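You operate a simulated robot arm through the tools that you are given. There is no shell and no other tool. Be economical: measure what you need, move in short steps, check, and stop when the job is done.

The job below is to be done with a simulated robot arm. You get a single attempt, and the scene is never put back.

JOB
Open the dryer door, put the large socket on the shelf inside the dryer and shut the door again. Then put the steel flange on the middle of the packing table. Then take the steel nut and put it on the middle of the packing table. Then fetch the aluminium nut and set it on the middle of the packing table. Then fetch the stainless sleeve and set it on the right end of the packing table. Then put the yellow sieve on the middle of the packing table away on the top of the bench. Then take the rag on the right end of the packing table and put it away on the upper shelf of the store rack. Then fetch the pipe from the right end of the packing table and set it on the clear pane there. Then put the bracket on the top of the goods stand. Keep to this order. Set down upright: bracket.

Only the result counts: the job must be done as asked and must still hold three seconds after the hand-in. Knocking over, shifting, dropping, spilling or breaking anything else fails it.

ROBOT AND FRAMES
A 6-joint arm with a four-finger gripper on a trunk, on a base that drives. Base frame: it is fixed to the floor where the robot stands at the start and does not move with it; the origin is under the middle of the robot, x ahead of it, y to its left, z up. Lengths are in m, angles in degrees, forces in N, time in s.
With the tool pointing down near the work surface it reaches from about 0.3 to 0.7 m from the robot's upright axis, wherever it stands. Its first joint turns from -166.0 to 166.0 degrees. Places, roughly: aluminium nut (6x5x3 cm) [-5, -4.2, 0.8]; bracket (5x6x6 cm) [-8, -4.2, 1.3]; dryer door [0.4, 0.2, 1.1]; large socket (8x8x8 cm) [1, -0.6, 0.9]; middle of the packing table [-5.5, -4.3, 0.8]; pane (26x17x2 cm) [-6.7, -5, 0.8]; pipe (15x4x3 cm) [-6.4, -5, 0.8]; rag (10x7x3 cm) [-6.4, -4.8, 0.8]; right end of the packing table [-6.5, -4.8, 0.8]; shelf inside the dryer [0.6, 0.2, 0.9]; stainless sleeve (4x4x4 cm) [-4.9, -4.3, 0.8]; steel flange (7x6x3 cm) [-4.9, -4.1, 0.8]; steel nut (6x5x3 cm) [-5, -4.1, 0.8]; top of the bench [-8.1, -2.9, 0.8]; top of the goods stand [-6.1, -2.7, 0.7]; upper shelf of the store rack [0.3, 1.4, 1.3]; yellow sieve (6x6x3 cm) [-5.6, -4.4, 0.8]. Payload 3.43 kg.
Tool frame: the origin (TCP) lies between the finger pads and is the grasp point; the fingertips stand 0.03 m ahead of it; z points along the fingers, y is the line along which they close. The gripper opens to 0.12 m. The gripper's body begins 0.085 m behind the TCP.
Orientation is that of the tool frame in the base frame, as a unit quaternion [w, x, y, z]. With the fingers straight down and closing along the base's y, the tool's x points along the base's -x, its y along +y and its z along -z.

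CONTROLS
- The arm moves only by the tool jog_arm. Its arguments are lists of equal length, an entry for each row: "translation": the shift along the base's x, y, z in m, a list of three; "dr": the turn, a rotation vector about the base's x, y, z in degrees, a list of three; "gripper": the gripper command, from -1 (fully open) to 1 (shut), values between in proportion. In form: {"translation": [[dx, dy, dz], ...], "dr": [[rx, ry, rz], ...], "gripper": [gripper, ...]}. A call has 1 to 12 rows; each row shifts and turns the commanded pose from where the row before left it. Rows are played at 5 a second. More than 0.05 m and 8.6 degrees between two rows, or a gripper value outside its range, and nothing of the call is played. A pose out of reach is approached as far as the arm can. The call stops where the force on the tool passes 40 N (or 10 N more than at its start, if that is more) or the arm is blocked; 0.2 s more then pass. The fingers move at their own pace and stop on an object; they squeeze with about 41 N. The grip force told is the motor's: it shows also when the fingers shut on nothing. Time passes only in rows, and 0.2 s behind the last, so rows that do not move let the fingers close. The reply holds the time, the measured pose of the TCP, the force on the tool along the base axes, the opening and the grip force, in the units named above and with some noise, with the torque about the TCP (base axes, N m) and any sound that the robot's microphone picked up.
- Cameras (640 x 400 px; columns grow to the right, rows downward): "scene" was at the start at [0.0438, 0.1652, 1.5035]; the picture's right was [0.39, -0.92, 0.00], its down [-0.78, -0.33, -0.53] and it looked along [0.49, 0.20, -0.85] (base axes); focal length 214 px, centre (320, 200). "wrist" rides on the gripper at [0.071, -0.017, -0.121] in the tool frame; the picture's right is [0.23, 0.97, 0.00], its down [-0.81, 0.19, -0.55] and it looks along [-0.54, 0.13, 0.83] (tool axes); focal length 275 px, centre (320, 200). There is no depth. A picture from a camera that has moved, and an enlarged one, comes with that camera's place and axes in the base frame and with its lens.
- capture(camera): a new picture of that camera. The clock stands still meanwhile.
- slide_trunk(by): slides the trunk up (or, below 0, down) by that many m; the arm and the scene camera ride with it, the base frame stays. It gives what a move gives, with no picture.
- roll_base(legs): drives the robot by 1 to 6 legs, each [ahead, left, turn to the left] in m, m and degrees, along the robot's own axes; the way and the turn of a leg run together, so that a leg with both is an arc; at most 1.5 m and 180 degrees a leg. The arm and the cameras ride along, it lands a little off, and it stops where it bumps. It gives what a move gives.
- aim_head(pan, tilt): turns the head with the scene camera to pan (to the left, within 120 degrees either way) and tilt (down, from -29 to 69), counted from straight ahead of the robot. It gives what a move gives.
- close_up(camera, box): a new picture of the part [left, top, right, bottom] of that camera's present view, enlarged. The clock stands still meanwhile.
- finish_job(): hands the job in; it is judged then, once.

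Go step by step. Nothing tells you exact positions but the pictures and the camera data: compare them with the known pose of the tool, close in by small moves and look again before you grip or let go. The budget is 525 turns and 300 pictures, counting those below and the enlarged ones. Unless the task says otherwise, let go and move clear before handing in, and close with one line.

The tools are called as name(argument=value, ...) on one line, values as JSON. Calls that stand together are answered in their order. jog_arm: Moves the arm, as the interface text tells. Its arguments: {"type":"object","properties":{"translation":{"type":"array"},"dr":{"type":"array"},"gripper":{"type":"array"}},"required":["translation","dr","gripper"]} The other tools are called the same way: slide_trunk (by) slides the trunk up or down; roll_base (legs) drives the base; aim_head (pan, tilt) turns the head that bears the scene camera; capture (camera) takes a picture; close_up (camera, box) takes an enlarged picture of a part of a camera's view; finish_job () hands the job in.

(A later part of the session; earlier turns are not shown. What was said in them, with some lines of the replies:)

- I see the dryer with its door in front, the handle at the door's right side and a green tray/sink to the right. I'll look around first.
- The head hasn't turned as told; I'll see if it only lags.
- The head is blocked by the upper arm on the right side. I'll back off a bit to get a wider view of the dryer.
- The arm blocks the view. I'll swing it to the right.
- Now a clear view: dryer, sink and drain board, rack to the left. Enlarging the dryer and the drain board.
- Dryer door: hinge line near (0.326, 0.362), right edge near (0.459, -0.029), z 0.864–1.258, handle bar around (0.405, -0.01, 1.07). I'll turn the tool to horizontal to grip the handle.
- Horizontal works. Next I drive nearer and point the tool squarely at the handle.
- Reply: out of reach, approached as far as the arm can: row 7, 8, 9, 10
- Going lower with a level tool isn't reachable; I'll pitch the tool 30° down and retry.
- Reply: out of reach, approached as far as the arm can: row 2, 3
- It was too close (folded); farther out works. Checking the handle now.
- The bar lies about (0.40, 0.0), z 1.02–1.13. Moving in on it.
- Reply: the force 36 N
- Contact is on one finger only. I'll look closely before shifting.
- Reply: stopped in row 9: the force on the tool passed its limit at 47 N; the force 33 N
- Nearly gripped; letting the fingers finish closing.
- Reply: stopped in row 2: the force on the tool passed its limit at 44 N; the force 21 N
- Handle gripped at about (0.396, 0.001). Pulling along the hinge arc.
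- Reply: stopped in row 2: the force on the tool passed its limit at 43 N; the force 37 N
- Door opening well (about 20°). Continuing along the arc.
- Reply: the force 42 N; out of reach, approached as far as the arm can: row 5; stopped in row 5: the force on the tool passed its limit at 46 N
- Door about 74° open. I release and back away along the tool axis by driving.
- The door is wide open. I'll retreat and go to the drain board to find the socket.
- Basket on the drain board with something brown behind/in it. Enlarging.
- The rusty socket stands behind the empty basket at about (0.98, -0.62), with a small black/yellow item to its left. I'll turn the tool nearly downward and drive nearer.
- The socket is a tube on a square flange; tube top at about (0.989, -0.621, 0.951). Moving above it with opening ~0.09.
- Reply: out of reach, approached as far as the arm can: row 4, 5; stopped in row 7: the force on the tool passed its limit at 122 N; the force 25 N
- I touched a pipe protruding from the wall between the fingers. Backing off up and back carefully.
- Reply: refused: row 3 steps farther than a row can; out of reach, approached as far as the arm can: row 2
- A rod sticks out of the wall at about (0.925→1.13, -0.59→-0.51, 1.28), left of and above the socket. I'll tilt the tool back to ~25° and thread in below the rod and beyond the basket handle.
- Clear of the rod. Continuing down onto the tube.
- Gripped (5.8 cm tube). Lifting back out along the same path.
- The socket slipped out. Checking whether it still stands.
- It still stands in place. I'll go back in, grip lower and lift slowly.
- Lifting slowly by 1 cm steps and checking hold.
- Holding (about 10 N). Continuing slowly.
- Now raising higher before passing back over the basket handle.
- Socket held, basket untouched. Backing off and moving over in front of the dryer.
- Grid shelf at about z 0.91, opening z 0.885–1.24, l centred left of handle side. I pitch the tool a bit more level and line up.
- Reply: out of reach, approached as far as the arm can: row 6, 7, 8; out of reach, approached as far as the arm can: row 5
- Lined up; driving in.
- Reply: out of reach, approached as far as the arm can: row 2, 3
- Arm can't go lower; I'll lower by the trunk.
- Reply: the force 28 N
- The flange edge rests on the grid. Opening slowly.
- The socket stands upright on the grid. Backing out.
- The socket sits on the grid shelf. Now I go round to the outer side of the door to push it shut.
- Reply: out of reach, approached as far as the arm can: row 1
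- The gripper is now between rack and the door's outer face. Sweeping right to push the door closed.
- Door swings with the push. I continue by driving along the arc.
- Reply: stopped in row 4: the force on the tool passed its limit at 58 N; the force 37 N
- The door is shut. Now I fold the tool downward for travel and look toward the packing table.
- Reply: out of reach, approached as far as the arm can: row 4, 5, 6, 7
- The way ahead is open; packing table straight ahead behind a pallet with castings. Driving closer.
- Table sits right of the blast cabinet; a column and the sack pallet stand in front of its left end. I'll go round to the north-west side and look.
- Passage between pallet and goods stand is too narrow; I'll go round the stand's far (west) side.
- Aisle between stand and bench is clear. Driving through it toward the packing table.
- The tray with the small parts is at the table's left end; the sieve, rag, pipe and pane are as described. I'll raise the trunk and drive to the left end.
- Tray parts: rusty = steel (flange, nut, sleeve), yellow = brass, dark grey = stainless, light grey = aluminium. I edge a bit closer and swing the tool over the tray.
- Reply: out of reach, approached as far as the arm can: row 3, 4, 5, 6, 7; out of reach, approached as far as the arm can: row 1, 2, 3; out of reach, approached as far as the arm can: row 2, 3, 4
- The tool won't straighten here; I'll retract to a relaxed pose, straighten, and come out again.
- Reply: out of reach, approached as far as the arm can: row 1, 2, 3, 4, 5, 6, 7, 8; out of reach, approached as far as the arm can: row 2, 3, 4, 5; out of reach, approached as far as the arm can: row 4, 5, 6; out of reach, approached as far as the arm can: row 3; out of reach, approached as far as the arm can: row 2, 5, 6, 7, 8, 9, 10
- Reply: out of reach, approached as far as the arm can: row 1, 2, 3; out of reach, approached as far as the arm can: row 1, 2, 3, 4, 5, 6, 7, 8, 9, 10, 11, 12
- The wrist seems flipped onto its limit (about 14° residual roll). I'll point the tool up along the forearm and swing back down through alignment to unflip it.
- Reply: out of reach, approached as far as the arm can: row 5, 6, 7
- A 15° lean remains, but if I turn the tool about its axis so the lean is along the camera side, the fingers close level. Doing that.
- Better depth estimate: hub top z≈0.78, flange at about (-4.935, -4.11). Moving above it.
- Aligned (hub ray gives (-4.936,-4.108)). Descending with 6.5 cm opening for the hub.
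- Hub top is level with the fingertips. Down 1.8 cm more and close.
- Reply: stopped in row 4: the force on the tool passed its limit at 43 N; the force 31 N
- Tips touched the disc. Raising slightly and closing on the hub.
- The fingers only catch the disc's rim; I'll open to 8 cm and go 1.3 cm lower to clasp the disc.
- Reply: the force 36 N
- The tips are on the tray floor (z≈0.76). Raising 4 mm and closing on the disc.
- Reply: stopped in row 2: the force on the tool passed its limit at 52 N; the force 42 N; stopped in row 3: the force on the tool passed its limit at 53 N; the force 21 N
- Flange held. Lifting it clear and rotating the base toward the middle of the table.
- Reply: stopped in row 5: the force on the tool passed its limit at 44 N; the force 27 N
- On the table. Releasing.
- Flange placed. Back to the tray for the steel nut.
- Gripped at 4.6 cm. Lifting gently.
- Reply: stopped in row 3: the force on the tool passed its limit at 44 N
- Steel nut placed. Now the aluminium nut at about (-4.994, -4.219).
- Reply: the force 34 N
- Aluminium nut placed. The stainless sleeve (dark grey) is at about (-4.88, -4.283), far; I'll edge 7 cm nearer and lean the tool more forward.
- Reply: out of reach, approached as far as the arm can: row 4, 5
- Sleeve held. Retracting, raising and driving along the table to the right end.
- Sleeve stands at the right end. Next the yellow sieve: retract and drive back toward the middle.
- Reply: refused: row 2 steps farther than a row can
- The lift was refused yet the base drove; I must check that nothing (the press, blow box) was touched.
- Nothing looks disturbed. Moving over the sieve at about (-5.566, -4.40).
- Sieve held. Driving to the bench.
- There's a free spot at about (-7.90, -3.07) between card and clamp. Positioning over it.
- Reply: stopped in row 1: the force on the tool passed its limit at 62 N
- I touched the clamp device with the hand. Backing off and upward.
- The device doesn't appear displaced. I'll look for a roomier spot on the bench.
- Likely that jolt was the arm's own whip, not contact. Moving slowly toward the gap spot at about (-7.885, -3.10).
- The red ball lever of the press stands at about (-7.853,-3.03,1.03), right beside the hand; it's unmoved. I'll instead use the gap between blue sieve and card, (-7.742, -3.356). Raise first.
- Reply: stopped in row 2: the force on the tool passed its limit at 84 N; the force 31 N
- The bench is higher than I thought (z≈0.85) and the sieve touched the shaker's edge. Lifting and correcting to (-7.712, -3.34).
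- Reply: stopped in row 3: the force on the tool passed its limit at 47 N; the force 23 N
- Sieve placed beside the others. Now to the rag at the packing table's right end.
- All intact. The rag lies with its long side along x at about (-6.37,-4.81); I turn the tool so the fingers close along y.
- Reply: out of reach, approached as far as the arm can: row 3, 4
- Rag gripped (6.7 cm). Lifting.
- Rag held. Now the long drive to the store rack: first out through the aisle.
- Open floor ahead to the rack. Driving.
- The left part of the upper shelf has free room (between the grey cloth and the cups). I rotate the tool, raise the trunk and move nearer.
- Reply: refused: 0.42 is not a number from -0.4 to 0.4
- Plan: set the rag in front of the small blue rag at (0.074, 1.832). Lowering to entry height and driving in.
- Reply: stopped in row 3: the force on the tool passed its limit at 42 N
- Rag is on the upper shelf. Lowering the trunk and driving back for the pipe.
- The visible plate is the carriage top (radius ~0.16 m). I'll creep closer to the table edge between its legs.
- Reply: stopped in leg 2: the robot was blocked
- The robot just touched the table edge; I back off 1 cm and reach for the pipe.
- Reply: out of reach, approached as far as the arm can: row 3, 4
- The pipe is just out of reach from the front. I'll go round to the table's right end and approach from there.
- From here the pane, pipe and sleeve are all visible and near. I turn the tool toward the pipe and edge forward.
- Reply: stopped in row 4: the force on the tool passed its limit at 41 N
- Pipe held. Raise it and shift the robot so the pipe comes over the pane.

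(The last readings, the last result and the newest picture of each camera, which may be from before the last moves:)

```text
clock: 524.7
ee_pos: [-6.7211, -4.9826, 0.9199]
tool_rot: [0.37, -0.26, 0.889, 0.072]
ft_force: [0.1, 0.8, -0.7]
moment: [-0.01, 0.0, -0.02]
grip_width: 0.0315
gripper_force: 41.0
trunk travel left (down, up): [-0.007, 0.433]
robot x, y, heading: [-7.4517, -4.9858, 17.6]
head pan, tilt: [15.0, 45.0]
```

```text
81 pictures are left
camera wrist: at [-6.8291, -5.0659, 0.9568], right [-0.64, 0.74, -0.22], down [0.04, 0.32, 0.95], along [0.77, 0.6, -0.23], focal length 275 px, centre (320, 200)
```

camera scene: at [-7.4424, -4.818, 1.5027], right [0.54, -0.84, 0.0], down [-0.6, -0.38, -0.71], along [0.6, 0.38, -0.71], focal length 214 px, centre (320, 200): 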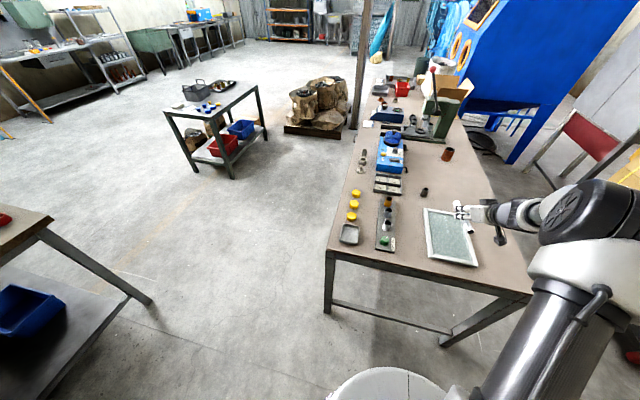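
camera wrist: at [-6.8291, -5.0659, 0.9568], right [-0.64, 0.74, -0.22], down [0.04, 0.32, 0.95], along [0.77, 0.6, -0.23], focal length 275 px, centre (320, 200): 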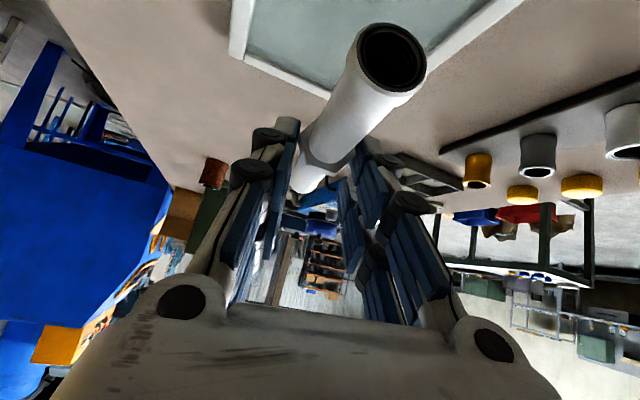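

close_up(camera="scene", box=[400, 180, 520, 280])

```text
4.00 times, centred on (460, 230) of scene
camera zoom: at [-7.4424, -4.818, 1.5027], right [0.54, -0.84, 0.0], down [-0.6, -0.38, -0.71], along [0.6, 0.38, -0.71], focal length 858 px, centre (-240, 80)
```

zoom: 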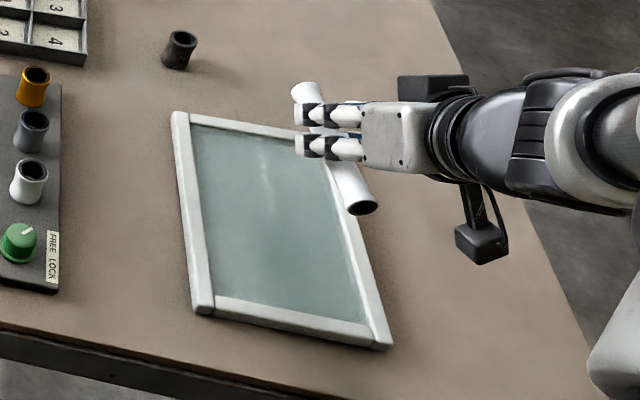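

Aligned over the pane's middle. Lowering gently.

jog_arm(translation=[[0, 0, -0.03], [0, 0, -0.03], [0, 0, -0.02], [0, 0, -0.01]], dr=[[0, 0, 0], [0, 0, 0], [0, 0, 0], [0, 0, 0]], gripper=[1, 1, 1, 1])

close_up(camera="scene", box=[400, 180, 520, 280])

```text
clock: 525.7
ee_pos: [-6.721, -4.9838, 0.8281]
tool_rot: [0.371, -0.26, 0.888, 0.072]
ft_force: [-0.4, -1.3, -0.3]
moment: [0.03, 0.01, 0.02]
grip_width: 0.0316
gripper_force: 41.0
trunk travel left (down, up): [-0.007, 0.433]
robot x, y, heading: [-7.4519, -4.9866, 17.4]
head pan, tilt: [15.0, 45.0]
```

```text
4.00 times, centred on (460, 230) of scene
camera zoom: at [-7.4419, -4.818, 1.5027], right [0.54, -0.84, 0.0], down [-0.6, -0.38, -0.71], along [0.6, 0.38, -0.71], focal length 858 px, centre (-240, 80)
```

zoom: 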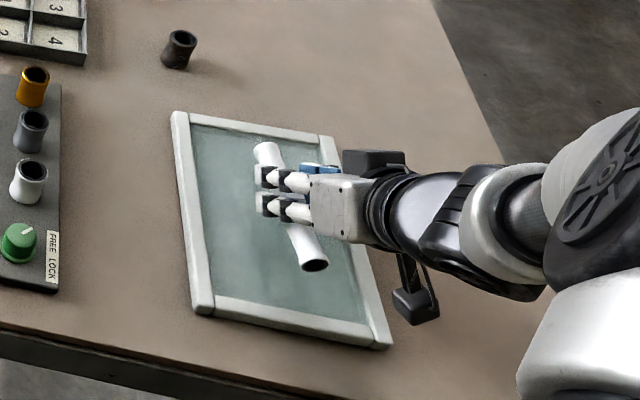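

jog_arm(translation=[[0, 0, -0.004], [0, 0, -0.003]], dr=[[0, 0, 0], [0, 0, 0]], gripper=[1, 1])

jog_arm(translation=[[0, 0, -0.003]], dr=[[0, 0, 0]], gripper=[1])

```text
clock: 526.3
ee_pos: [-6.7213, -4.9838, 0.8201]
tool_rot: [0.371, -0.26, 0.889, 0.073]
ft_force: [-0.7, 0.2, -1.3]
moment: [0.03, -0.01, -0.02]
grip_width: 0.0318
gripper_force: 40.9
trunk travel left (down, up): [-0.007, 0.433]
robot x, y, heading: [-7.4493, -4.9909, 17.7]
head pan, tilt: [15.0, 45.0]
```

```text
clock: 526.7
ee_pos: [-6.7215, -4.9828, 0.8187]
tool_rot: [0.37, -0.26, 0.889, 0.071]
ft_force: [0.0, -0.6, 0.0]
moment: [-0.02, 0.0, -0.02]
grip_width: 0.0316
gripper_force: 41.0
trunk travel left (down, up): [-0.007, 0.433]
robot x, y, heading: [-7.4523, -4.9906, 17.8]
head pan, tilt: [15.0, 45.0]
```

jog_arm(translation=[[0, 0, -0.002]], dr=[[0, 0, 0]], gripper=[1])

jog_arm(translation=[[0, 0, -0.002]], dr=[[0, 0, 0]], gripper=[1])

jog_arm(translation=[[0, 0, -0.002]], dr=[[0, 0, 0]], gripper=[1])

```text
clock: 527.1
ee_pos: [-6.7214, -4.9829, 0.816]
tool_rot: [0.371, -0.259, 0.889, 0.071]
ft_force: [0.4, 0.8, -1.1]
moment: [0.01, 0.0, 0.02]
grip_width: 0.0316
gripper_force: 41.3
trunk travel left (down, up): [-0.007, 0.433]
robot x, y, heading: [-7.4476, -4.9878, 17.4]
head pan, tilt: [15.0, 45.0]
```

```text
clock: 527.5
ee_pos: [-6.7211, -4.9837, 0.8153]
tool_rot: [0.371, -0.26, 0.889, 0.071]
ft_force: [-0.1, -0.2, 0.3]
moment: [0.0, 0.02, 0.01]
grip_width: 0.0315
gripper_force: 40.9
trunk travel left (down, up): [-0.007, 0.433]
robot x, y, heading: [-7.4492, -4.9854, 17.4]
head pan, tilt: [15.0, 45.0]
```

```text
clock: 527.9
ee_pos: [-6.7202, -4.9847, 0.8147]
tool_rot: [0.372, -0.26, 0.888, 0.072]
ft_force: [-2.4, -0.6, 8.9]
moment: [0.0, 0.08, -0.02]
grip_width: 0.0316
gripper_force: 41.4
trunk travel left (down, up): [-0.007, 0.433]
robot x, y, heading: [-7.4497, -4.9867, 17.4]
head pan, tilt: [15.0, 45.0]
```

Light contact (9 N). Opening and rising.

jog_arm(translation=[[0, 0, 0.001], [0, 0, 0], [0, 0, 0], [0, 0, 0.01], [0, 0, 0.03], [0, 0, 0.04], [0, 0, 0.04], [0, 0, 0.04]], dr=[[0, 0, 0], [0, 0, 0], [0, 0, 0], [0, 0, 0], [0, 0, 0], [0, 0, 0], [0, 0, 0], [0, 0, 0]], gripper=[0.3, 0, -0.2, -0.2, -0.2, -0.2, -0.2, -0.2])

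close_up(camera="scene", box=[400, 180, 520, 280])

```text
clock: 529.7
ee_pos: [-6.7217, -4.9833, 0.9736]
tool_rot: [0.371, -0.26, 0.889, 0.072]
ft_force: [-0.4, 0.1, 0.1]
moment: [-0.01, -0.05, -0.04]
grip_width: 0.0721
gripper_force: 0.1
trunk travel left (down, up): [-0.007, 0.433]
robot x, y, heading: [-7.4528, -4.9886, 17.3]
head pan, tilt: [15.0, 45.0]
```

```text
4.00 times, centred on (460, 230) of scene
camera zoom: at [-7.4425, -4.8179, 1.5027], right [0.54, -0.84, 0.0], down [-0.6, -0.38, -0.71], along [0.6, 0.38, -0.71], focal length 858 px, centre (-240, 80)
```

zoom: 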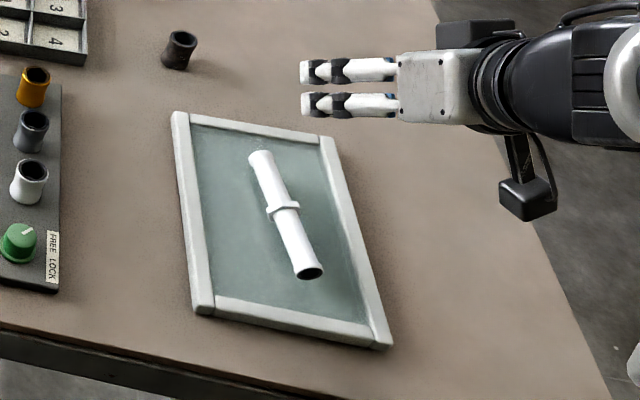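

Pipe lies on the pane. Next the bracket on the wall shelf: driving there for a look.

jog_arm(translation=[[-0.02, 0, 0.03], [-0.03, 0, 0.03], [-0.03, 0, 0.02]], dr=[[0, 0, 0], [0, 0, 0], [0, 0, 0]], gripper=[-0.2, -0.2, -0.2])

roll_base(legs=[[0, 0.85, 0], [0.45, 0.1, 0], [0, 0, -175]])

aim_head(pan=15, tilt=10)

capture(camera="scene")

```text
clock: 530.5
ee_pos: [-6.8009, -4.985, 1.0541]
tool_rot: [0.37, -0.26, 0.889, 0.072]
ft_force: [-0.4, -0.8, -0.1]
moment: [-0.01, 0.0, 0.02]
grip_width: 0.072
gripper_force: 0.0
trunk travel left (down, up): [-0.007, 0.433]
robot x, y, heading: [-7.4507, -4.9846, 17.5]
head pan, tilt: [15.0, 45.0]
```

```text
clock: 544.6
ee_pos: [-7.9429, -3.9985, 1.0537]
tool_rot: [0.085, 0.879, 0.291, -0.368]
ft_force: [-1.0, 0.3, 0.8]
moment: [0.01, -0.01, 0.02]
grip_width: 0.072
gripper_force: 0.1
trunk travel left (down, up): [-0.007, 0.433]
robot x, y, heading: [-7.2922, -3.9477, -158.5]
head pan, tilt: [15.0, 45.0]
```

```text
clock: 545.6
ee_pos: [-7.9412, -3.9997, 1.0534]
tool_rot: [0.084, 0.879, 0.29, -0.368]
ft_force: [0.1, -0.6, -0.1]
moment: [-0.01, 0.02, 0.03]
grip_width: 0.072
gripper_force: 0.1
trunk travel left (down, up): [-0.007, 0.433]
robot x, y, heading: [-7.2934, -3.9511, -158.5]
head pan, tilt: [15.0, 10.0]
```

```text
77 pictures are left
camera scene: at [-7.2991, -4.1301, 1.5576], right [-0.6, 0.8, 0.0], down [0.14, 0.1, -0.98], along [-0.79, -0.59, -0.17], focal length 214 px, centre (320, 200)
```

scene: 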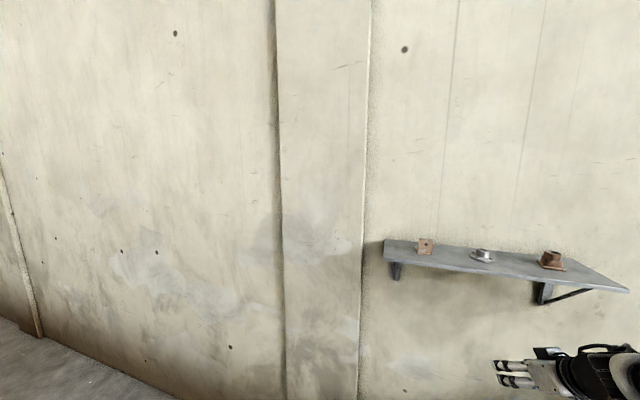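

close_up(camera="scene", box=[380, 220, 640, 310])

close_up(camera="scene", box=[405, 230, 505, 275])

```text
2.46 times, centred on (510, 265) of scene
camera zoom: at [-7.2991, -4.1301, 1.5576], right [-0.6, 0.8, 0.0], down [0.14, 0.1, -0.98], along [-0.79, -0.59, -0.17], focal length 528 px, centre (-148, 40)
```

zoom: 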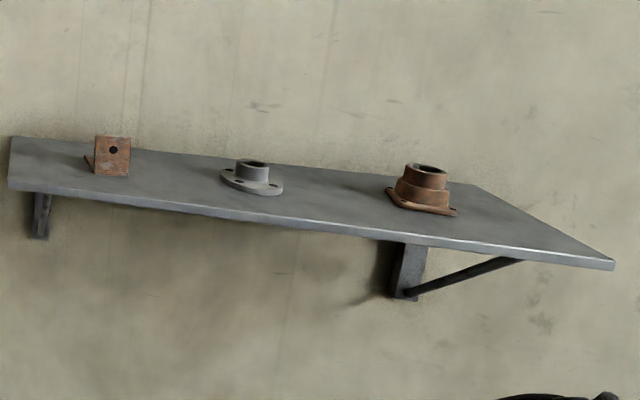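

```text
6.40 times, centred on (455, 252) of scene
camera zoom: at [-7.2991, -4.1301, 1.5576], right [-0.6, 0.8, 0.0], down [0.14, 0.1, -0.98], along [-0.79, -0.59, -0.17], focal length 1373 px, centre (-544, -136)
```

zoom: 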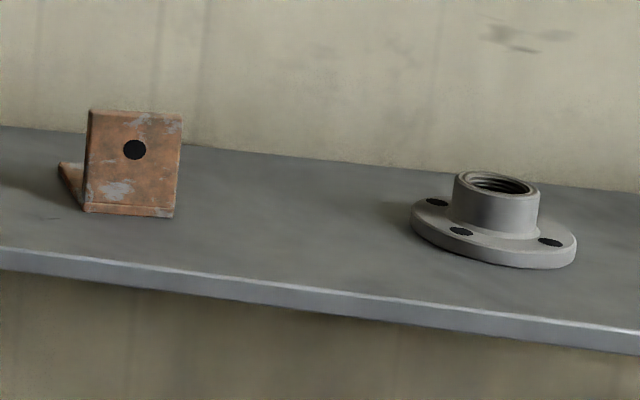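

The bracket is the rusty L-plate at the left, about (-8.01, -4.248), shelf z≈1.27. Back off a bit, raise the trunk.

roll_base(legs=[[-0.12, 0, 0]])

slide_trunk(by=0.36)

aim_head(pan=10, tilt=35)

capture(camera="scene")

capture(camera="wrist")

```text
clock: 546.8
ee_pos: [-7.8328, -3.9564, 1.0552]
tool_rot: [0.085, 0.879, 0.292, -0.367]
ft_force: [-0.1, 0.4, -0.2]
moment: [-0.02, 0.03, 0.01]
grip_width: 0.0718
gripper_force: 0.1
trunk travel left (down, up): [-0.007, 0.433]
robot x, y, heading: [-7.1861, -3.9068, -158.3]
head pan, tilt: [15.0, 10.0]
```

```text
clock: 550.3
ee_pos: [-7.8325, -3.9577, 1.4137]
tool_rot: [0.084, 0.879, 0.291, -0.367]
ft_force: [0.1, 0.2, 0.2]
moment: [0.0, -0.03, -0.02]
grip_width: 0.0722
gripper_force: 0.1
trunk travel left (down, up): [-0.367, 0.073]
robot x, y, heading: [-7.1858, -3.9062, -158.1]
head pan, tilt: [15.0, 10.0]
```

```text
clock: 551.2
ee_pos: [-7.8316, -3.9566, 1.4129]
tool_rot: [0.085, 0.879, 0.291, -0.369]
ft_force: [-0.1, 0.0, 0.0]
moment: [-0.02, 0.03, -0.01]
grip_width: 0.0722
gripper_force: 0.0
trunk travel left (down, up): [-0.367, 0.073]
robot x, y, heading: [-7.1865, -3.9078, -158.2]
head pan, tilt: [10.0, 35.0]
```

```text
74 pictures are left
camera scene: at [-7.19, -4.0776, 1.8776], right [-0.52, 0.85, 0.0], down [0.49, 0.3, -0.82], along [-0.7, -0.43, -0.57], focal length 214 px, centre (320, 200)
```

scene: 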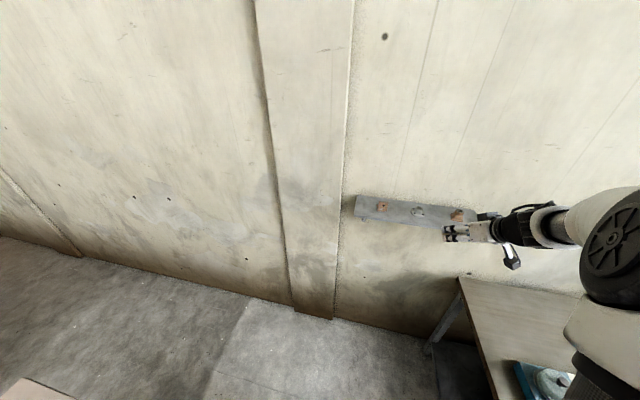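

```text
73 pictures are left
camera wrist: at [-7.7297, -3.8669, 1.4511], right [0.69, -0.69, -0.22], down [-0.01, -0.32, 0.95], along [-0.73, -0.65, -0.23], focal length 275 px, centre (320, 200)
```

wrist: 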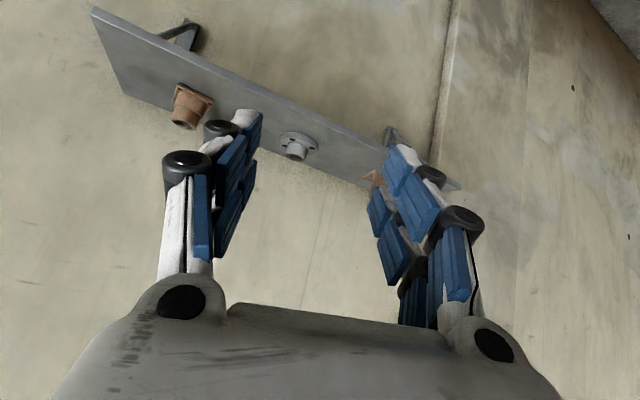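

close_up(camera="scene", box=[350, 185, 470, 235])

```text
5.33 times, centred on (410, 210) of scene
camera zoom: at [-7.19, -4.0776, 1.8776], right [-0.52, 0.85, 0.0], down [0.49, 0.3, -0.82], along [-0.7, -0.43, -0.57], focal length 1144 px, centre (-160, 147)
```

zoom: 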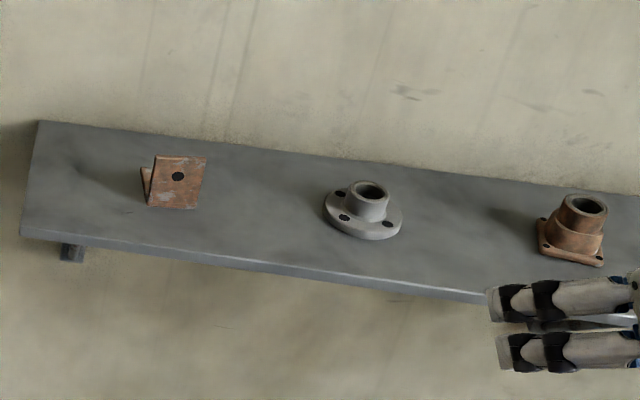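

Bracket pinned at about (-7.993, -4.237), base z 1.277. Moving above it.

roll_base(legs=[[0.12, 0.1, 0]])

jog_arm(translation=[[-0.015, -0.035, 0], [-0.015, -0.035, 0], [-0.015, -0.035, 0], [-0.01, -0.03, 0]], dr=[[0, 0, 0], [0, 0, 0], [0, 0, 0], [0, 0, 0]], gripper=[-0.3, -0.3, -0.3, -0.3])

capture(camera="wrist")

close_up(camera="scene", box=[330, 150, 530, 280])

```text
clock: 552.6
ee_pos: [-7.9063, -4.0942, 1.4132]
tool_rot: [0.085, 0.879, 0.292, -0.367]
ft_force: [0.6, -0.5, -0.2]
moment: [0.08, -0.01, -0.05]
grip_width: 0.0722
gripper_force: 0.1
trunk travel left (down, up): [-0.367, 0.073]
robot x, y, heading: [-7.2585, -4.0421, -158.4]
head pan, tilt: [10.0, 35.0]
```

```text
clock: 553.6
ee_pos: [-7.9624, -4.2296, 1.4139]
tool_rot: [0.085, 0.879, 0.291, -0.368]
ft_force: [-0.3, -0.4, 0.3]
moment: [0.03, 0.0, -0.03]
grip_width: 0.078
gripper_force: 0.1
trunk travel left (down, up): [-0.367, 0.073]
robot x, y, heading: [-7.2587, -4.0423, -158.4]
head pan, tilt: [10.0, 35.0]
```

```text
71 pictures are left
camera wrist: at [-7.8595, -4.1403, 1.4511], right [0.69, -0.69, -0.22], down [-0.01, -0.32, 0.95], along [-0.73, -0.65, -0.23], focal length 275 px, centre (320, 200)
```

wrist: 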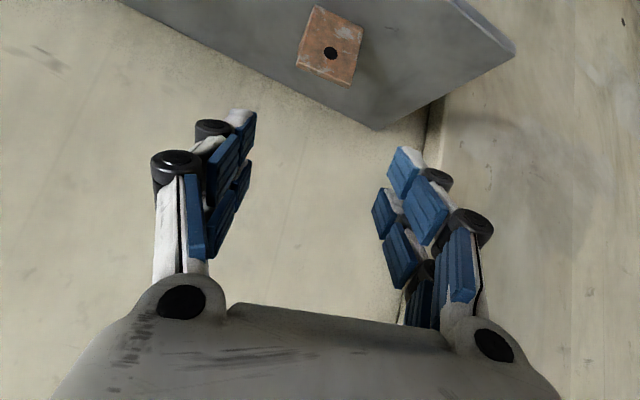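

```text
3.08 times, centred on (430, 215) of scene
camera zoom: at [-7.2646, -4.2165, 1.8773], right [-0.52, 0.85, 0.0], down [0.49, 0.3, -0.82], along [-0.7, -0.43, -0.57], focal length 660 px, centre (-18, 154)
```

zoom: 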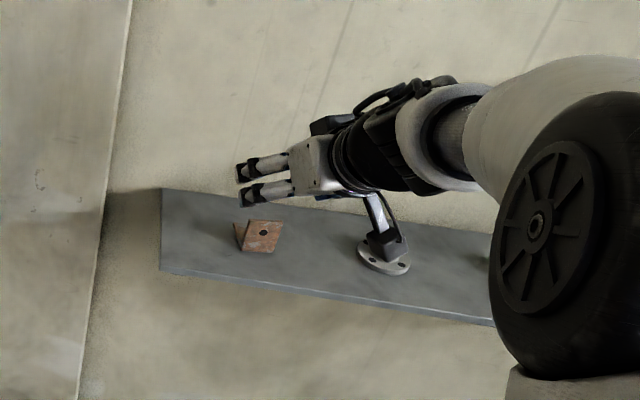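

jog_arm(translation=[[-0.008, 0, -0.035], [-0.008, 0, -0.03]], dr=[[0, 0, 0], [0, 0, 0]], gripper=[-0.3, -0.3])

capture(camera="wrist")

close_up(camera="scene", box=[370, 180, 490, 260])

```text
clock: 554.2
ee_pos: [-7.9788, -4.2273, 1.3486]
tool_rot: [0.084, 0.879, 0.291, -0.368]
ft_force: [0.3, 1.0, -1.0]
moment: [0.03, -0.02, 0.04]
grip_width: 0.0778
gripper_force: 0.0
trunk travel left (down, up): [-0.367, 0.073]
robot x, y, heading: [-7.2593, -4.0432, -158.1]
head pan, tilt: [10.0, 35.0]
```

```text
69 pictures are left
camera wrist: at [-7.8761, -4.1378, 1.3864], right [0.69, -0.69, -0.22], down [-0.01, -0.32, 0.95], along [-0.73, -0.65, -0.23], focal length 275 px, centre (320, 200)
```

wrist: 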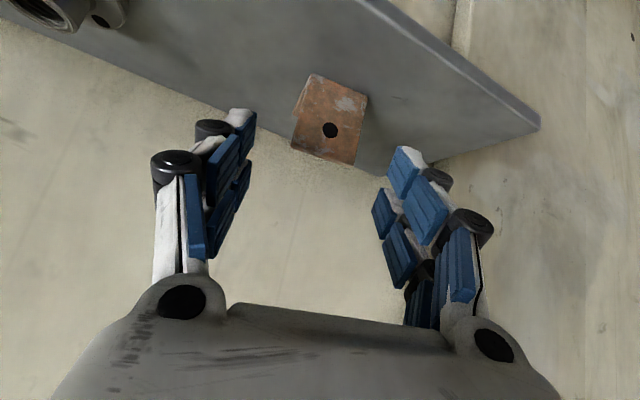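

```text
5.00 times, centred on (430, 220) of scene
camera zoom: at [-7.2644, -4.2145, 1.8775], right [-0.52, 0.85, 0.0], down [0.49, 0.3, -0.82], along [-0.7, -0.43, -0.57], focal length 1072 px, centre (-230, 100)
```

zoom: 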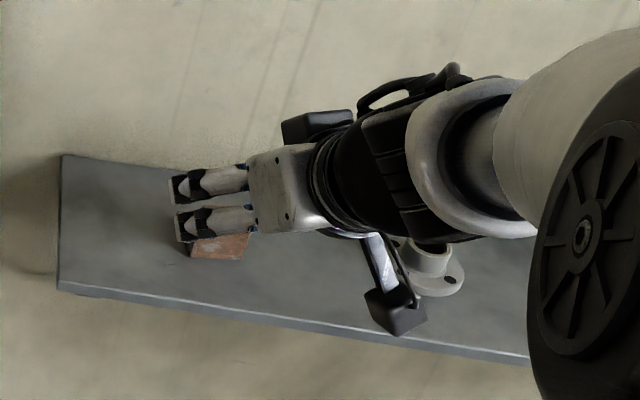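

jog_arm(translation=[[-0.004, -0.003, -0.02], [-0.002, -0.001, -0.01]], dr=[[0, 0, 0], [0, 0, 0]], gripper=[-0.3, -0.3])

capture(camera="wrist")

```text
clock: 554.8
ee_pos: [-7.9829, -4.2316, 1.3191]
tool_rot: [0.084, 0.879, 0.291, -0.368]
ft_force: [1.3, -0.5, 0.8]
moment: [0.0, 0.02, -0.01]
grip_width: 0.0782
gripper_force: 0.1
trunk travel left (down, up): [-0.367, 0.073]
robot x, y, heading: [-7.2622, -4.0468, -158.3]
head pan, tilt: [10.0, 35.0]
```

```text
67 pictures are left
camera wrist: at [-7.8805, -4.1419, 1.3568], right [0.69, -0.69, -0.22], down [-0.01, -0.32, 0.95], along [-0.73, -0.65, -0.23], focal length 275 px, centre (320, 200)
```

wrist: 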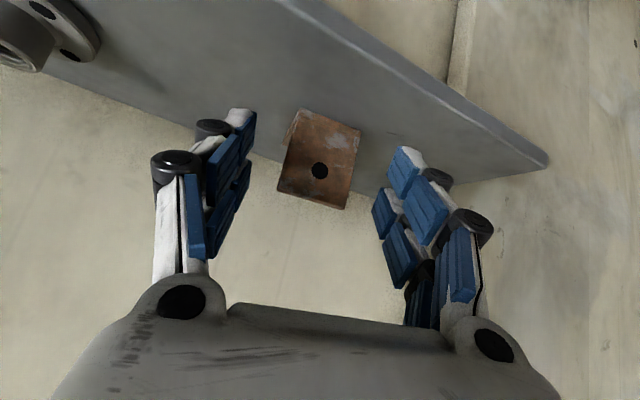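

jog_arm(translation=[[0, 0, 0], [0, 0, 0], [0, 0, 0], [0, 0, 0], [0, 0, 0]], dr=[[0, 0, 0], [0, 0, 0], [0, 0, 0], [0, 0, 0], [0, 0, 0]], gripper=[0.2, 0.6, 1, 1, 1])

capture(camera="wrist")

```text
clock: 556.0
ee_pos: [-7.9833, -4.2322, 1.3185]
tool_rot: [0.085, 0.879, 0.292, -0.368]
ft_force: [0.2, -1.8, 1.6]
moment: [-0.11, -0.07, 0.01]
grip_width: 0.0412
gripper_force: 41.1
trunk travel left (down, up): [-0.367, 0.073]
robot x, y, heading: [-7.2639, -4.0454, -158.5]
head pan, tilt: [10.0, 35.0]
```

```text
66 pictures are left
camera wrist: at [-7.8807, -4.1424, 1.3567], right [0.69, -0.69, -0.22], down [-0.01, -0.32, 0.95], along [-0.73, -0.65, -0.23], focal length 275 px, centre (320, 200)
```

wrist: 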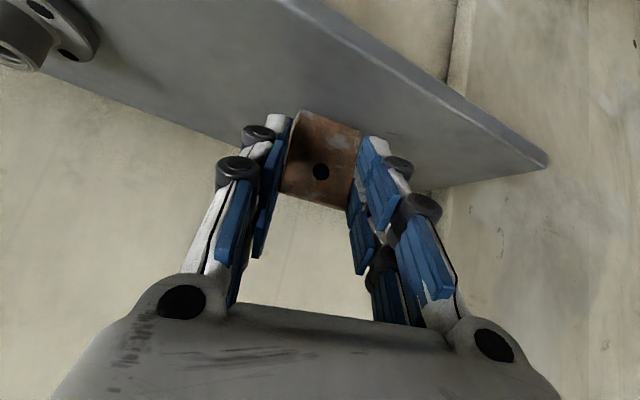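

Gripped. Lifting and backing away.

jog_arm(translation=[[0, 0, 0.006], [0, 0, 0.012], [0, 0, 0.02], [0, 0, 0.03], [0, 0, 0.03]], dr=[[0, 0, 0], [0, 0, 0], [0, 0, 0], [0, 0, 0], [0, 0, 0]], gripper=[1, 1, 1, 1, 1])

capture(camera="wrist")

```text
clock: 557.2
ee_pos: [-7.9823, -4.2307, 1.4163]
tool_rot: [0.085, 0.879, 0.291, -0.367]
ft_force: [0.9, 0.0, -1.3]
moment: [-0.01, -0.05, 0.02]
grip_width: 0.0404
gripper_force: 41.1
trunk travel left (down, up): [-0.367, 0.073]
robot x, y, heading: [-7.2619, -4.0451, -158.3]
head pan, tilt: [10.0, 35.0]
```

```text
65 pictures are left
camera wrist: at [-7.8805, -4.142, 1.4549], right [0.69, -0.69, -0.22], down [-0.01, -0.32, 0.95], along [-0.73, -0.65, -0.23], focal length 275 px, centre (320, 200)
```

wrist: 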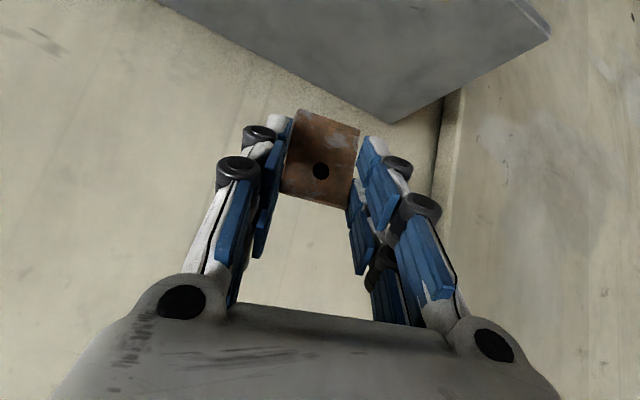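

Bracket held upright. Turning toward the goods stand.

roll_base(legs=[[-0.25, 0, 0], [0, 0, 180], [0, 0.3, 0]])

aim_head(pan=15, tilt=35)

capture(camera="scene")

```text
clock: 568.0
ee_pos: [-6.4133, -3.4847, 1.4166]
tool_rot: [0.368, -0.291, 0.879, 0.084]
ft_force: [-0.9, -0.1, -1.1]
moment: [-0.06, 0.04, 0.01]
grip_width: 0.0403
gripper_force: 41.0
trunk travel left (down, up): [-0.367, 0.073]
robot x, y, heading: [-7.1372, -3.6741, 21.7]
head pan, tilt: [10.0, 35.0]
```

```text
clock: 568.7
ee_pos: [-6.4115, -3.4833, 1.4175]
tool_rot: [0.368, -0.291, 0.879, 0.085]
ft_force: [-0.9, 0.4, -2.3]
moment: [-0.03, 0.06, -0.06]
grip_width: 0.0405
gripper_force: 41.2
trunk travel left (down, up): [-0.367, 0.073]
robot x, y, heading: [-7.1388, -3.6714, 21.8]
head pan, tilt: [15.0, 35.0]
```

```text
64 pictures are left
camera scene: at [-7.1361, -3.4976, 1.8775], right [0.6, -0.8, 0.0], down [-0.46, -0.34, -0.82], along [0.66, 0.49, -0.57], focal length 214 px, centre (320, 200)
```

scene: 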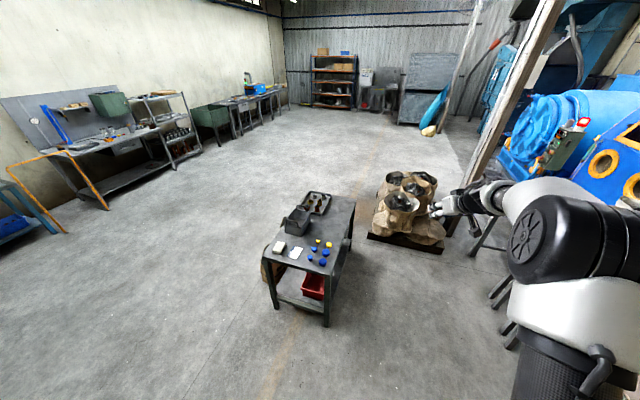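

close_up(camera="scene", box=[250, 180, 370, 330])

```text
2.67 times, centred on (310, 255) of scene
camera zoom: at [-7.1361, -3.4976, 1.8775], right [0.6, -0.8, 0.0], down [-0.46, -0.34, -0.82], along [0.66, 0.49, -0.57], focal length 572 px, centre (347, 53)
```

zoom: 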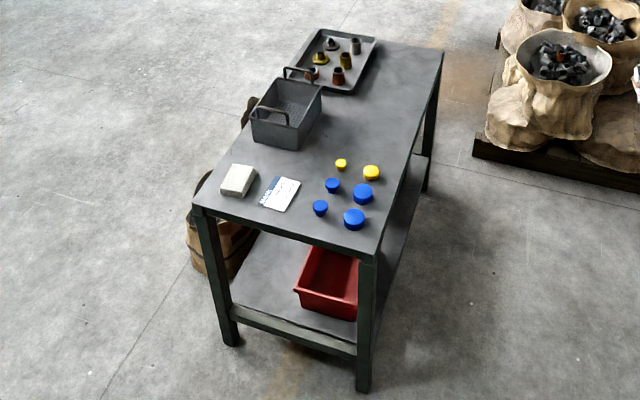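

The stand top has a free area around (-5.99, -2.77). I'll approach it from the south side.

roll_base(legs=[[0, 0, 86.5], [-0.1, -0.7, 0], [-0.08, -0.67, 0]])

aim_head(pan=5, tilt=50)

capture(camera="scene")

```text
clock: 579.5
ee_pos: [-5.9354, -2.6841, 1.4179]
tool_rot: [-0.209, 0.815, -0.44, -0.315]
ft_force: [0.2, 0.5, -2.1]
moment: [-0.04, -0.02, -0.01]
grip_width: 0.0404
gripper_force: 40.7
trunk travel left (down, up): [-0.367, 0.073]
robot x, y, heading: [-5.7897, -3.4177, 108.2]
head pan, tilt: [15.0, 35.0]
```

```text
clock: 580.3
ee_pos: [-5.9338, -2.6847, 1.4165]
tool_rot: [-0.209, 0.815, -0.44, -0.314]
ft_force: [-0.3, 0.5, -2.0]
moment: [-0.03, -0.04, 0.01]
grip_width: 0.0407
gripper_force: 40.8
trunk travel left (down, up): [-0.367, 0.073]
robot x, y, heading: [-5.7911, -3.4186, 108.2]
head pan, tilt: [5.0, 50.0]
```

```text
62 pictures are left
camera scene: at [-5.9456, -3.4122, 1.8558], right [0.92, 0.4, 0.0], down [0.3, -0.7, -0.64], along [-0.25, 0.59, -0.77], focal length 214 px, centre (320, 200)
```

scene: 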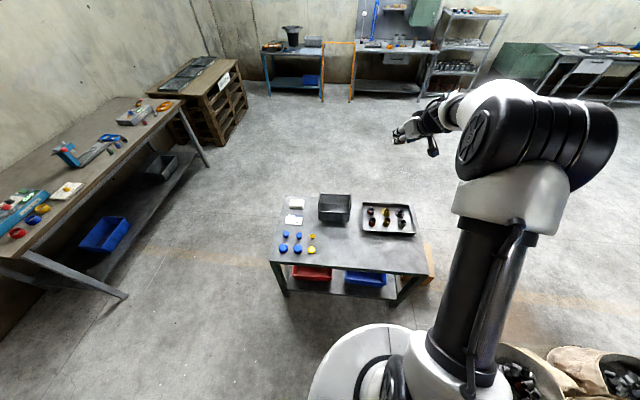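

slide_trunk(by=-0.36)

roll_base(legs=[[-0.12, 0, 0]])

jog_arm(translation=[[-0.03, -0.01, -0.04], [-0.03, -0.01, -0.03]], dr=[[0, 0, 0], [0, 0, 0]], gripper=[1, 1])

capture(camera="scene")

capture(camera="wrist")

```text
clock: 583.8
ee_pos: [-5.9341, -2.6851, 1.0573]
tool_rot: [-0.21, 0.815, -0.44, -0.314]
ft_force: [-1.1, 0.3, -1.1]
moment: [-0.05, 0.0, 0.01]
grip_width: 0.0405
gripper_force: 41.4
trunk travel left (down, up): [-0.007, 0.433]
robot x, y, heading: [-5.786, -3.4169, 108.2]
head pan, tilt: [5.0, 50.0]
```

```text
clock: 585.0
ee_pos: [-5.8967, -2.7982, 1.0573]
tool_rot: [-0.209, 0.815, -0.439, -0.315]
ft_force: [-0.3, -0.6, -1.3]
moment: [-0.06, 0.01, -0.03]
grip_width: 0.0404
gripper_force: 41.5
trunk travel left (down, up): [-0.007, 0.433]
robot x, y, heading: [-5.7476, -3.5305, 108.2]
head pan, tilt: [5.0, 50.0]
```

```text
refused: row 1 steps farther than a row can; nothing moved
```

```text
61 pictures are left
camera scene: at [-5.9076, -3.5263, 1.4958], right [0.92, 0.4, 0.0], down [0.3, -0.7, -0.64], along [-0.25, 0.59, -0.77], focal length 214 px, centre (320, 200)
```

scene: 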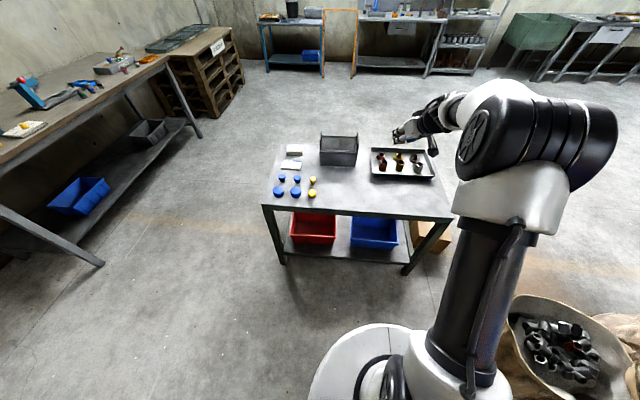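

```text
60 pictures are left
camera wrist: at [-5.8121, -2.9055, 1.0951], right [-0.73, -0.65, -0.22], down [-0.32, 0.03, 0.95], along [-0.61, 0.76, -0.23], focal length 275 px, centre (320, 200)
```

wrist: 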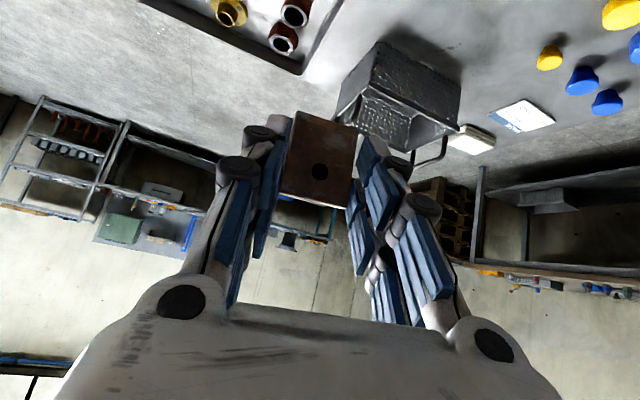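

jog_arm(translation=[[-0.03, -0.01, -0.03], [-0.03, -0.01, -0.03], [0, 0, -0.045], [0, 0, -0.045], [0, 0, -0.04]], dr=[[0, 0, 0], [0, 0, 0], [0, 0, 0], [0, 0, 0], [0, 0, 0]], gripper=[1, 1, 1, 1, 1])

close_up(camera="scene", box=[260, 110, 480, 260])

capture(camera="wrist")

```text
clock: 586.2
ee_pos: [-5.957, -2.816, 0.8652]
tool_rot: [-0.21, 0.815, -0.439, -0.314]
ft_force: [0.4, 0.1, -1.0]
moment: [-0.09, -0.04, -0.01]
grip_width: 0.0407
gripper_force: 41.2
trunk travel left (down, up): [-0.007, 0.433]
robot x, y, heading: [-5.7483, -3.5321, 108.5]
head pan, tilt: [5.0, 50.0]
```

```text
2.67 times, centred on (370, 185) of scene
camera zoom: at [-5.908, -3.5251, 1.4957], right [0.92, 0.4, 0.0], down [0.3, -0.7, -0.64], along [-0.25, 0.59, -0.77], focal length 572 px, centre (187, 240)
```

zoom: 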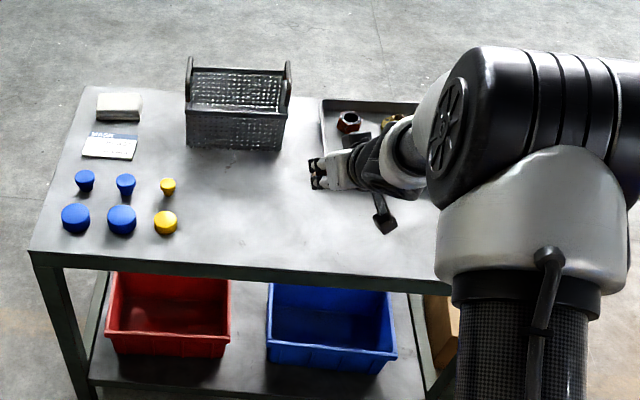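

```text
58 pictures are left
camera wrist: at [-5.8721, -2.9237, 0.9033], right [-0.73, -0.65, -0.22], down [-0.32, 0.03, 0.95], along [-0.61, 0.76, -0.23], focal length 275 px, centre (320, 200)
```

wrist: 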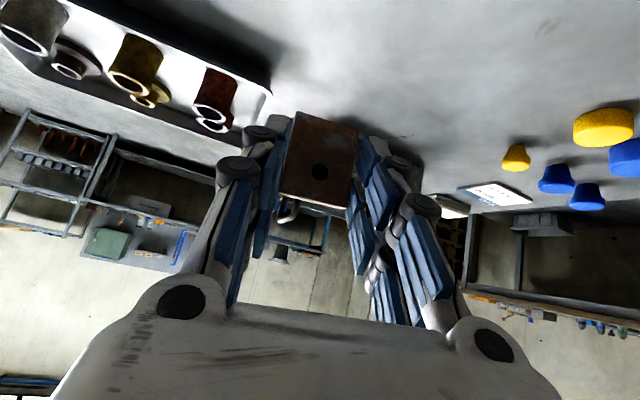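

jog_arm(translation=[[0, 0, -0.04], [0, 0, -0.03], [0, 0, -0.02], [0, 0, -0.01]], dr=[[0, 0, 0], [0, 0, 0], [0, 0, 0], [0, 0, 0]], gripper=[1, 1, 1, 1])

close_up(camera="scene", box=[320, 140, 440, 230])

```text
clock: 587.2
ee_pos: [-5.9574, -2.8156, 0.7662]
tool_rot: [-0.209, 0.815, -0.439, -0.314]
ft_force: [-0.3, 0.2, -2.2]
moment: [-0.04, -0.01, 0.03]
grip_width: 0.0405
gripper_force: 41.2
trunk travel left (down, up): [-0.007, 0.433]
robot x, y, heading: [-5.7501, -3.5323, 108.1]
head pan, tilt: [5.0, 50.0]
```

```text
4.44 times, centred on (380, 185) of scene
camera zoom: at [-5.9079, -3.5254, 1.4958], right [0.92, 0.4, 0.0], down [0.3, -0.7, -0.64], along [-0.25, 0.59, -0.77], focal length 953 px, centre (53, 267)
```

zoom: 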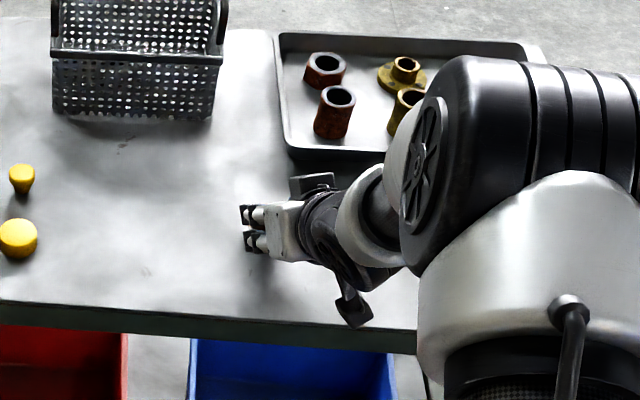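

jog_arm(translation=[[0, 0, -0.01], [0, 0, -0.005], [0, 0, -0.005], [0, 0, -0.004], [0, 0, -0.004]], dr=[[0, 0, 0], [0, 0, 0], [0, 0, 0], [0, 0, 0], [0, 0, 0]], gripper=[1, 1, 1, 1, 1])

```text
clock: 588.4
ee_pos: [-5.9588, -2.8143, 0.7437]
tool_rot: [-0.214, 0.813, -0.438, -0.32]
ft_force: [0.1, 6.6, 28.6]
moment: [0.44, 0.78, -0.12]
grip_width: 0.0409
gripper_force: 40.6
trunk travel left (down, up): [-0.007, 0.433]
robot x, y, heading: [-5.7534, -3.5274, 108.1]
head pan, tilt: [5.0, 50.0]
```

jog_arm(translation=[[0, 0, 0.003], [0, 0, 0], [0, 0, 0], [0, 0, 0]], dr=[[0, 0, 0], [0, 0, 0], [0, 0, 0], [0, 0, 0]], gripper=[0.2, 0, -0.2, -0.3])

capture(camera="wrist")

```text
clock: 589.4
ee_pos: [-5.9576, -2.8177, 0.7417]
tool_rot: [-0.209, 0.815, -0.44, -0.313]
ft_force: [-1.0, 0.0, 0.4]
moment: [-0.03, -0.01, -0.03]
grip_width: 0.0779
gripper_force: 0.0
trunk travel left (down, up): [-0.007, 0.433]
robot x, y, heading: [-5.7482, -3.5313, 108.4]
head pan, tilt: [5.0, 50.0]
```

```text
56 pictures are left
camera wrist: at [-5.8722, -2.9253, 0.779], right [-0.73, -0.65, -0.22], down [-0.32, 0.03, 0.95], along [-0.61, 0.76, -0.23], focal length 275 px, centre (320, 200)
```

wrist: 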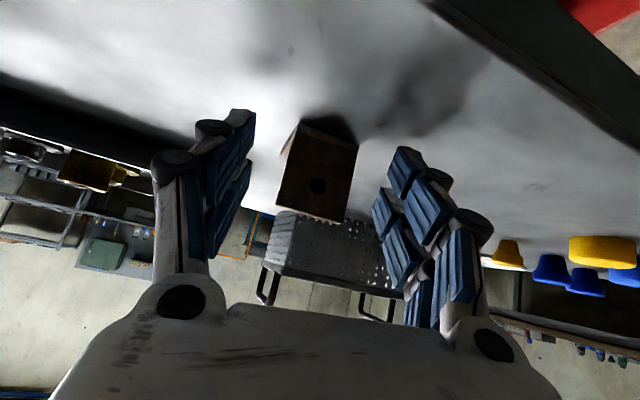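

Bracket stands upright. Retreating along the tool axis and checking.

jog_arm(translation=[[0, 0, 0.03], [0, 0, 0.04], [0.01, -0.02, 0.04], [0.01, -0.02, 0.04], [0.01, -0.02, 0.04]], dr=[[0, 0, 0], [0, 0, 0], [0, 0, 0], [0, 0, 0], [0, 0, 0]], gripper=[-0.4, -0.4, -0.4, -0.4, -0.4])

close_up(camera="scene", box=[260, 110, 480, 260])

capture(camera="wrist")

```text
clock: 590.6
ee_pos: [-5.9265, -2.8798, 0.9315]
tool_rot: [-0.208, 0.816, -0.439, -0.314]
ft_force: [-0.1, 0.0, -0.5]
moment: [0.01, 0.03, 0.0]
grip_width: 0.0838
gripper_force: 0.1
trunk travel left (down, up): [-0.007, 0.433]
robot x, y, heading: [-5.7518, -3.528, 108.3]
head pan, tilt: [5.0, 50.0]
```

```text
2.67 times, centred on (370, 185) of scene
camera zoom: at [-5.9076, -3.5263, 1.4958], right [0.92, 0.4, 0.0], down [0.3, -0.7, -0.64], along [-0.25, 0.59, -0.77], focal length 572 px, centre (187, 240)
```

zoom: 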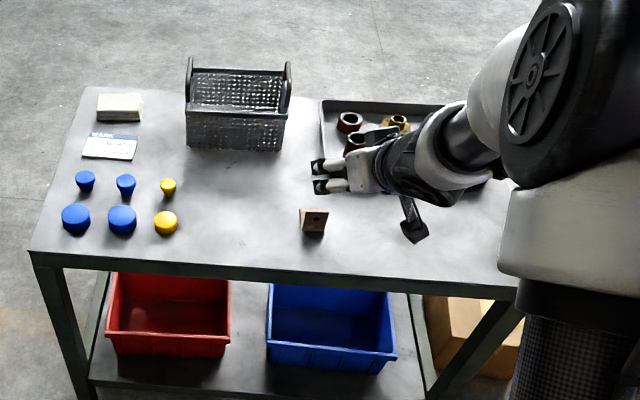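

```text
54 pictures are left
camera wrist: at [-5.8419, -2.9871, 0.9687], right [-0.73, -0.65, -0.22], down [-0.32, 0.03, 0.95], along [-0.61, 0.76, -0.23], focal length 275 px, centre (320, 200)
```

wrist: 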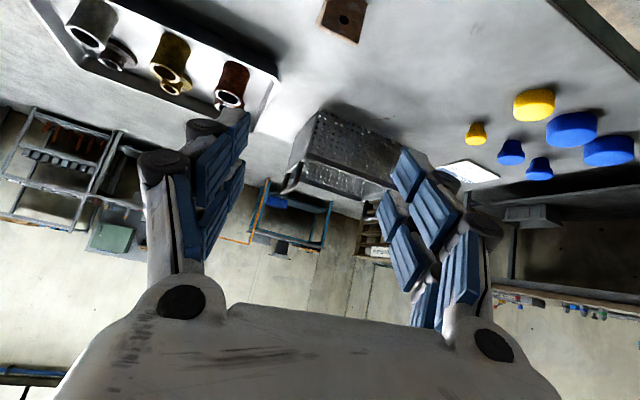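

The bracket stands upright on the goods stand and everything else is in place; moving a bit clearer and handing in.

jog_arm(translation=[[0.01, -0.02, 0.04], [0.01, -0.02, 0.04]], dr=[[0, 0, 0], [0, 0, 0]], gripper=[-0.4, -0.4])

finish_job()

```text
clock: 591.2
ee_pos: [-5.9059, -2.9192, 1.0119]
tool_rot: [-0.21, 0.815, -0.44, -0.314]
ft_force: [0.2, 1.4, 0.3]
moment: [0.02, -0.03, 0.03]
grip_width: 0.084
gripper_force: 0.7
trunk travel left (down, up): [-0.007, 0.433]
robot x, y, heading: [-5.7483, -3.5295, 108.3]
head pan, tilt: [5.0, 50.0]
```

```text
The job is handed in.
```

I did all nine steps in order and handed the job in. On the way the arm briefly bumped the wall rod by the sink, the bench press's lever ball and the sieve shaker, and the socket slipped once but stayed standing. The pictures showed nothing moved, though they can't rule out a shift of about a centimetre.
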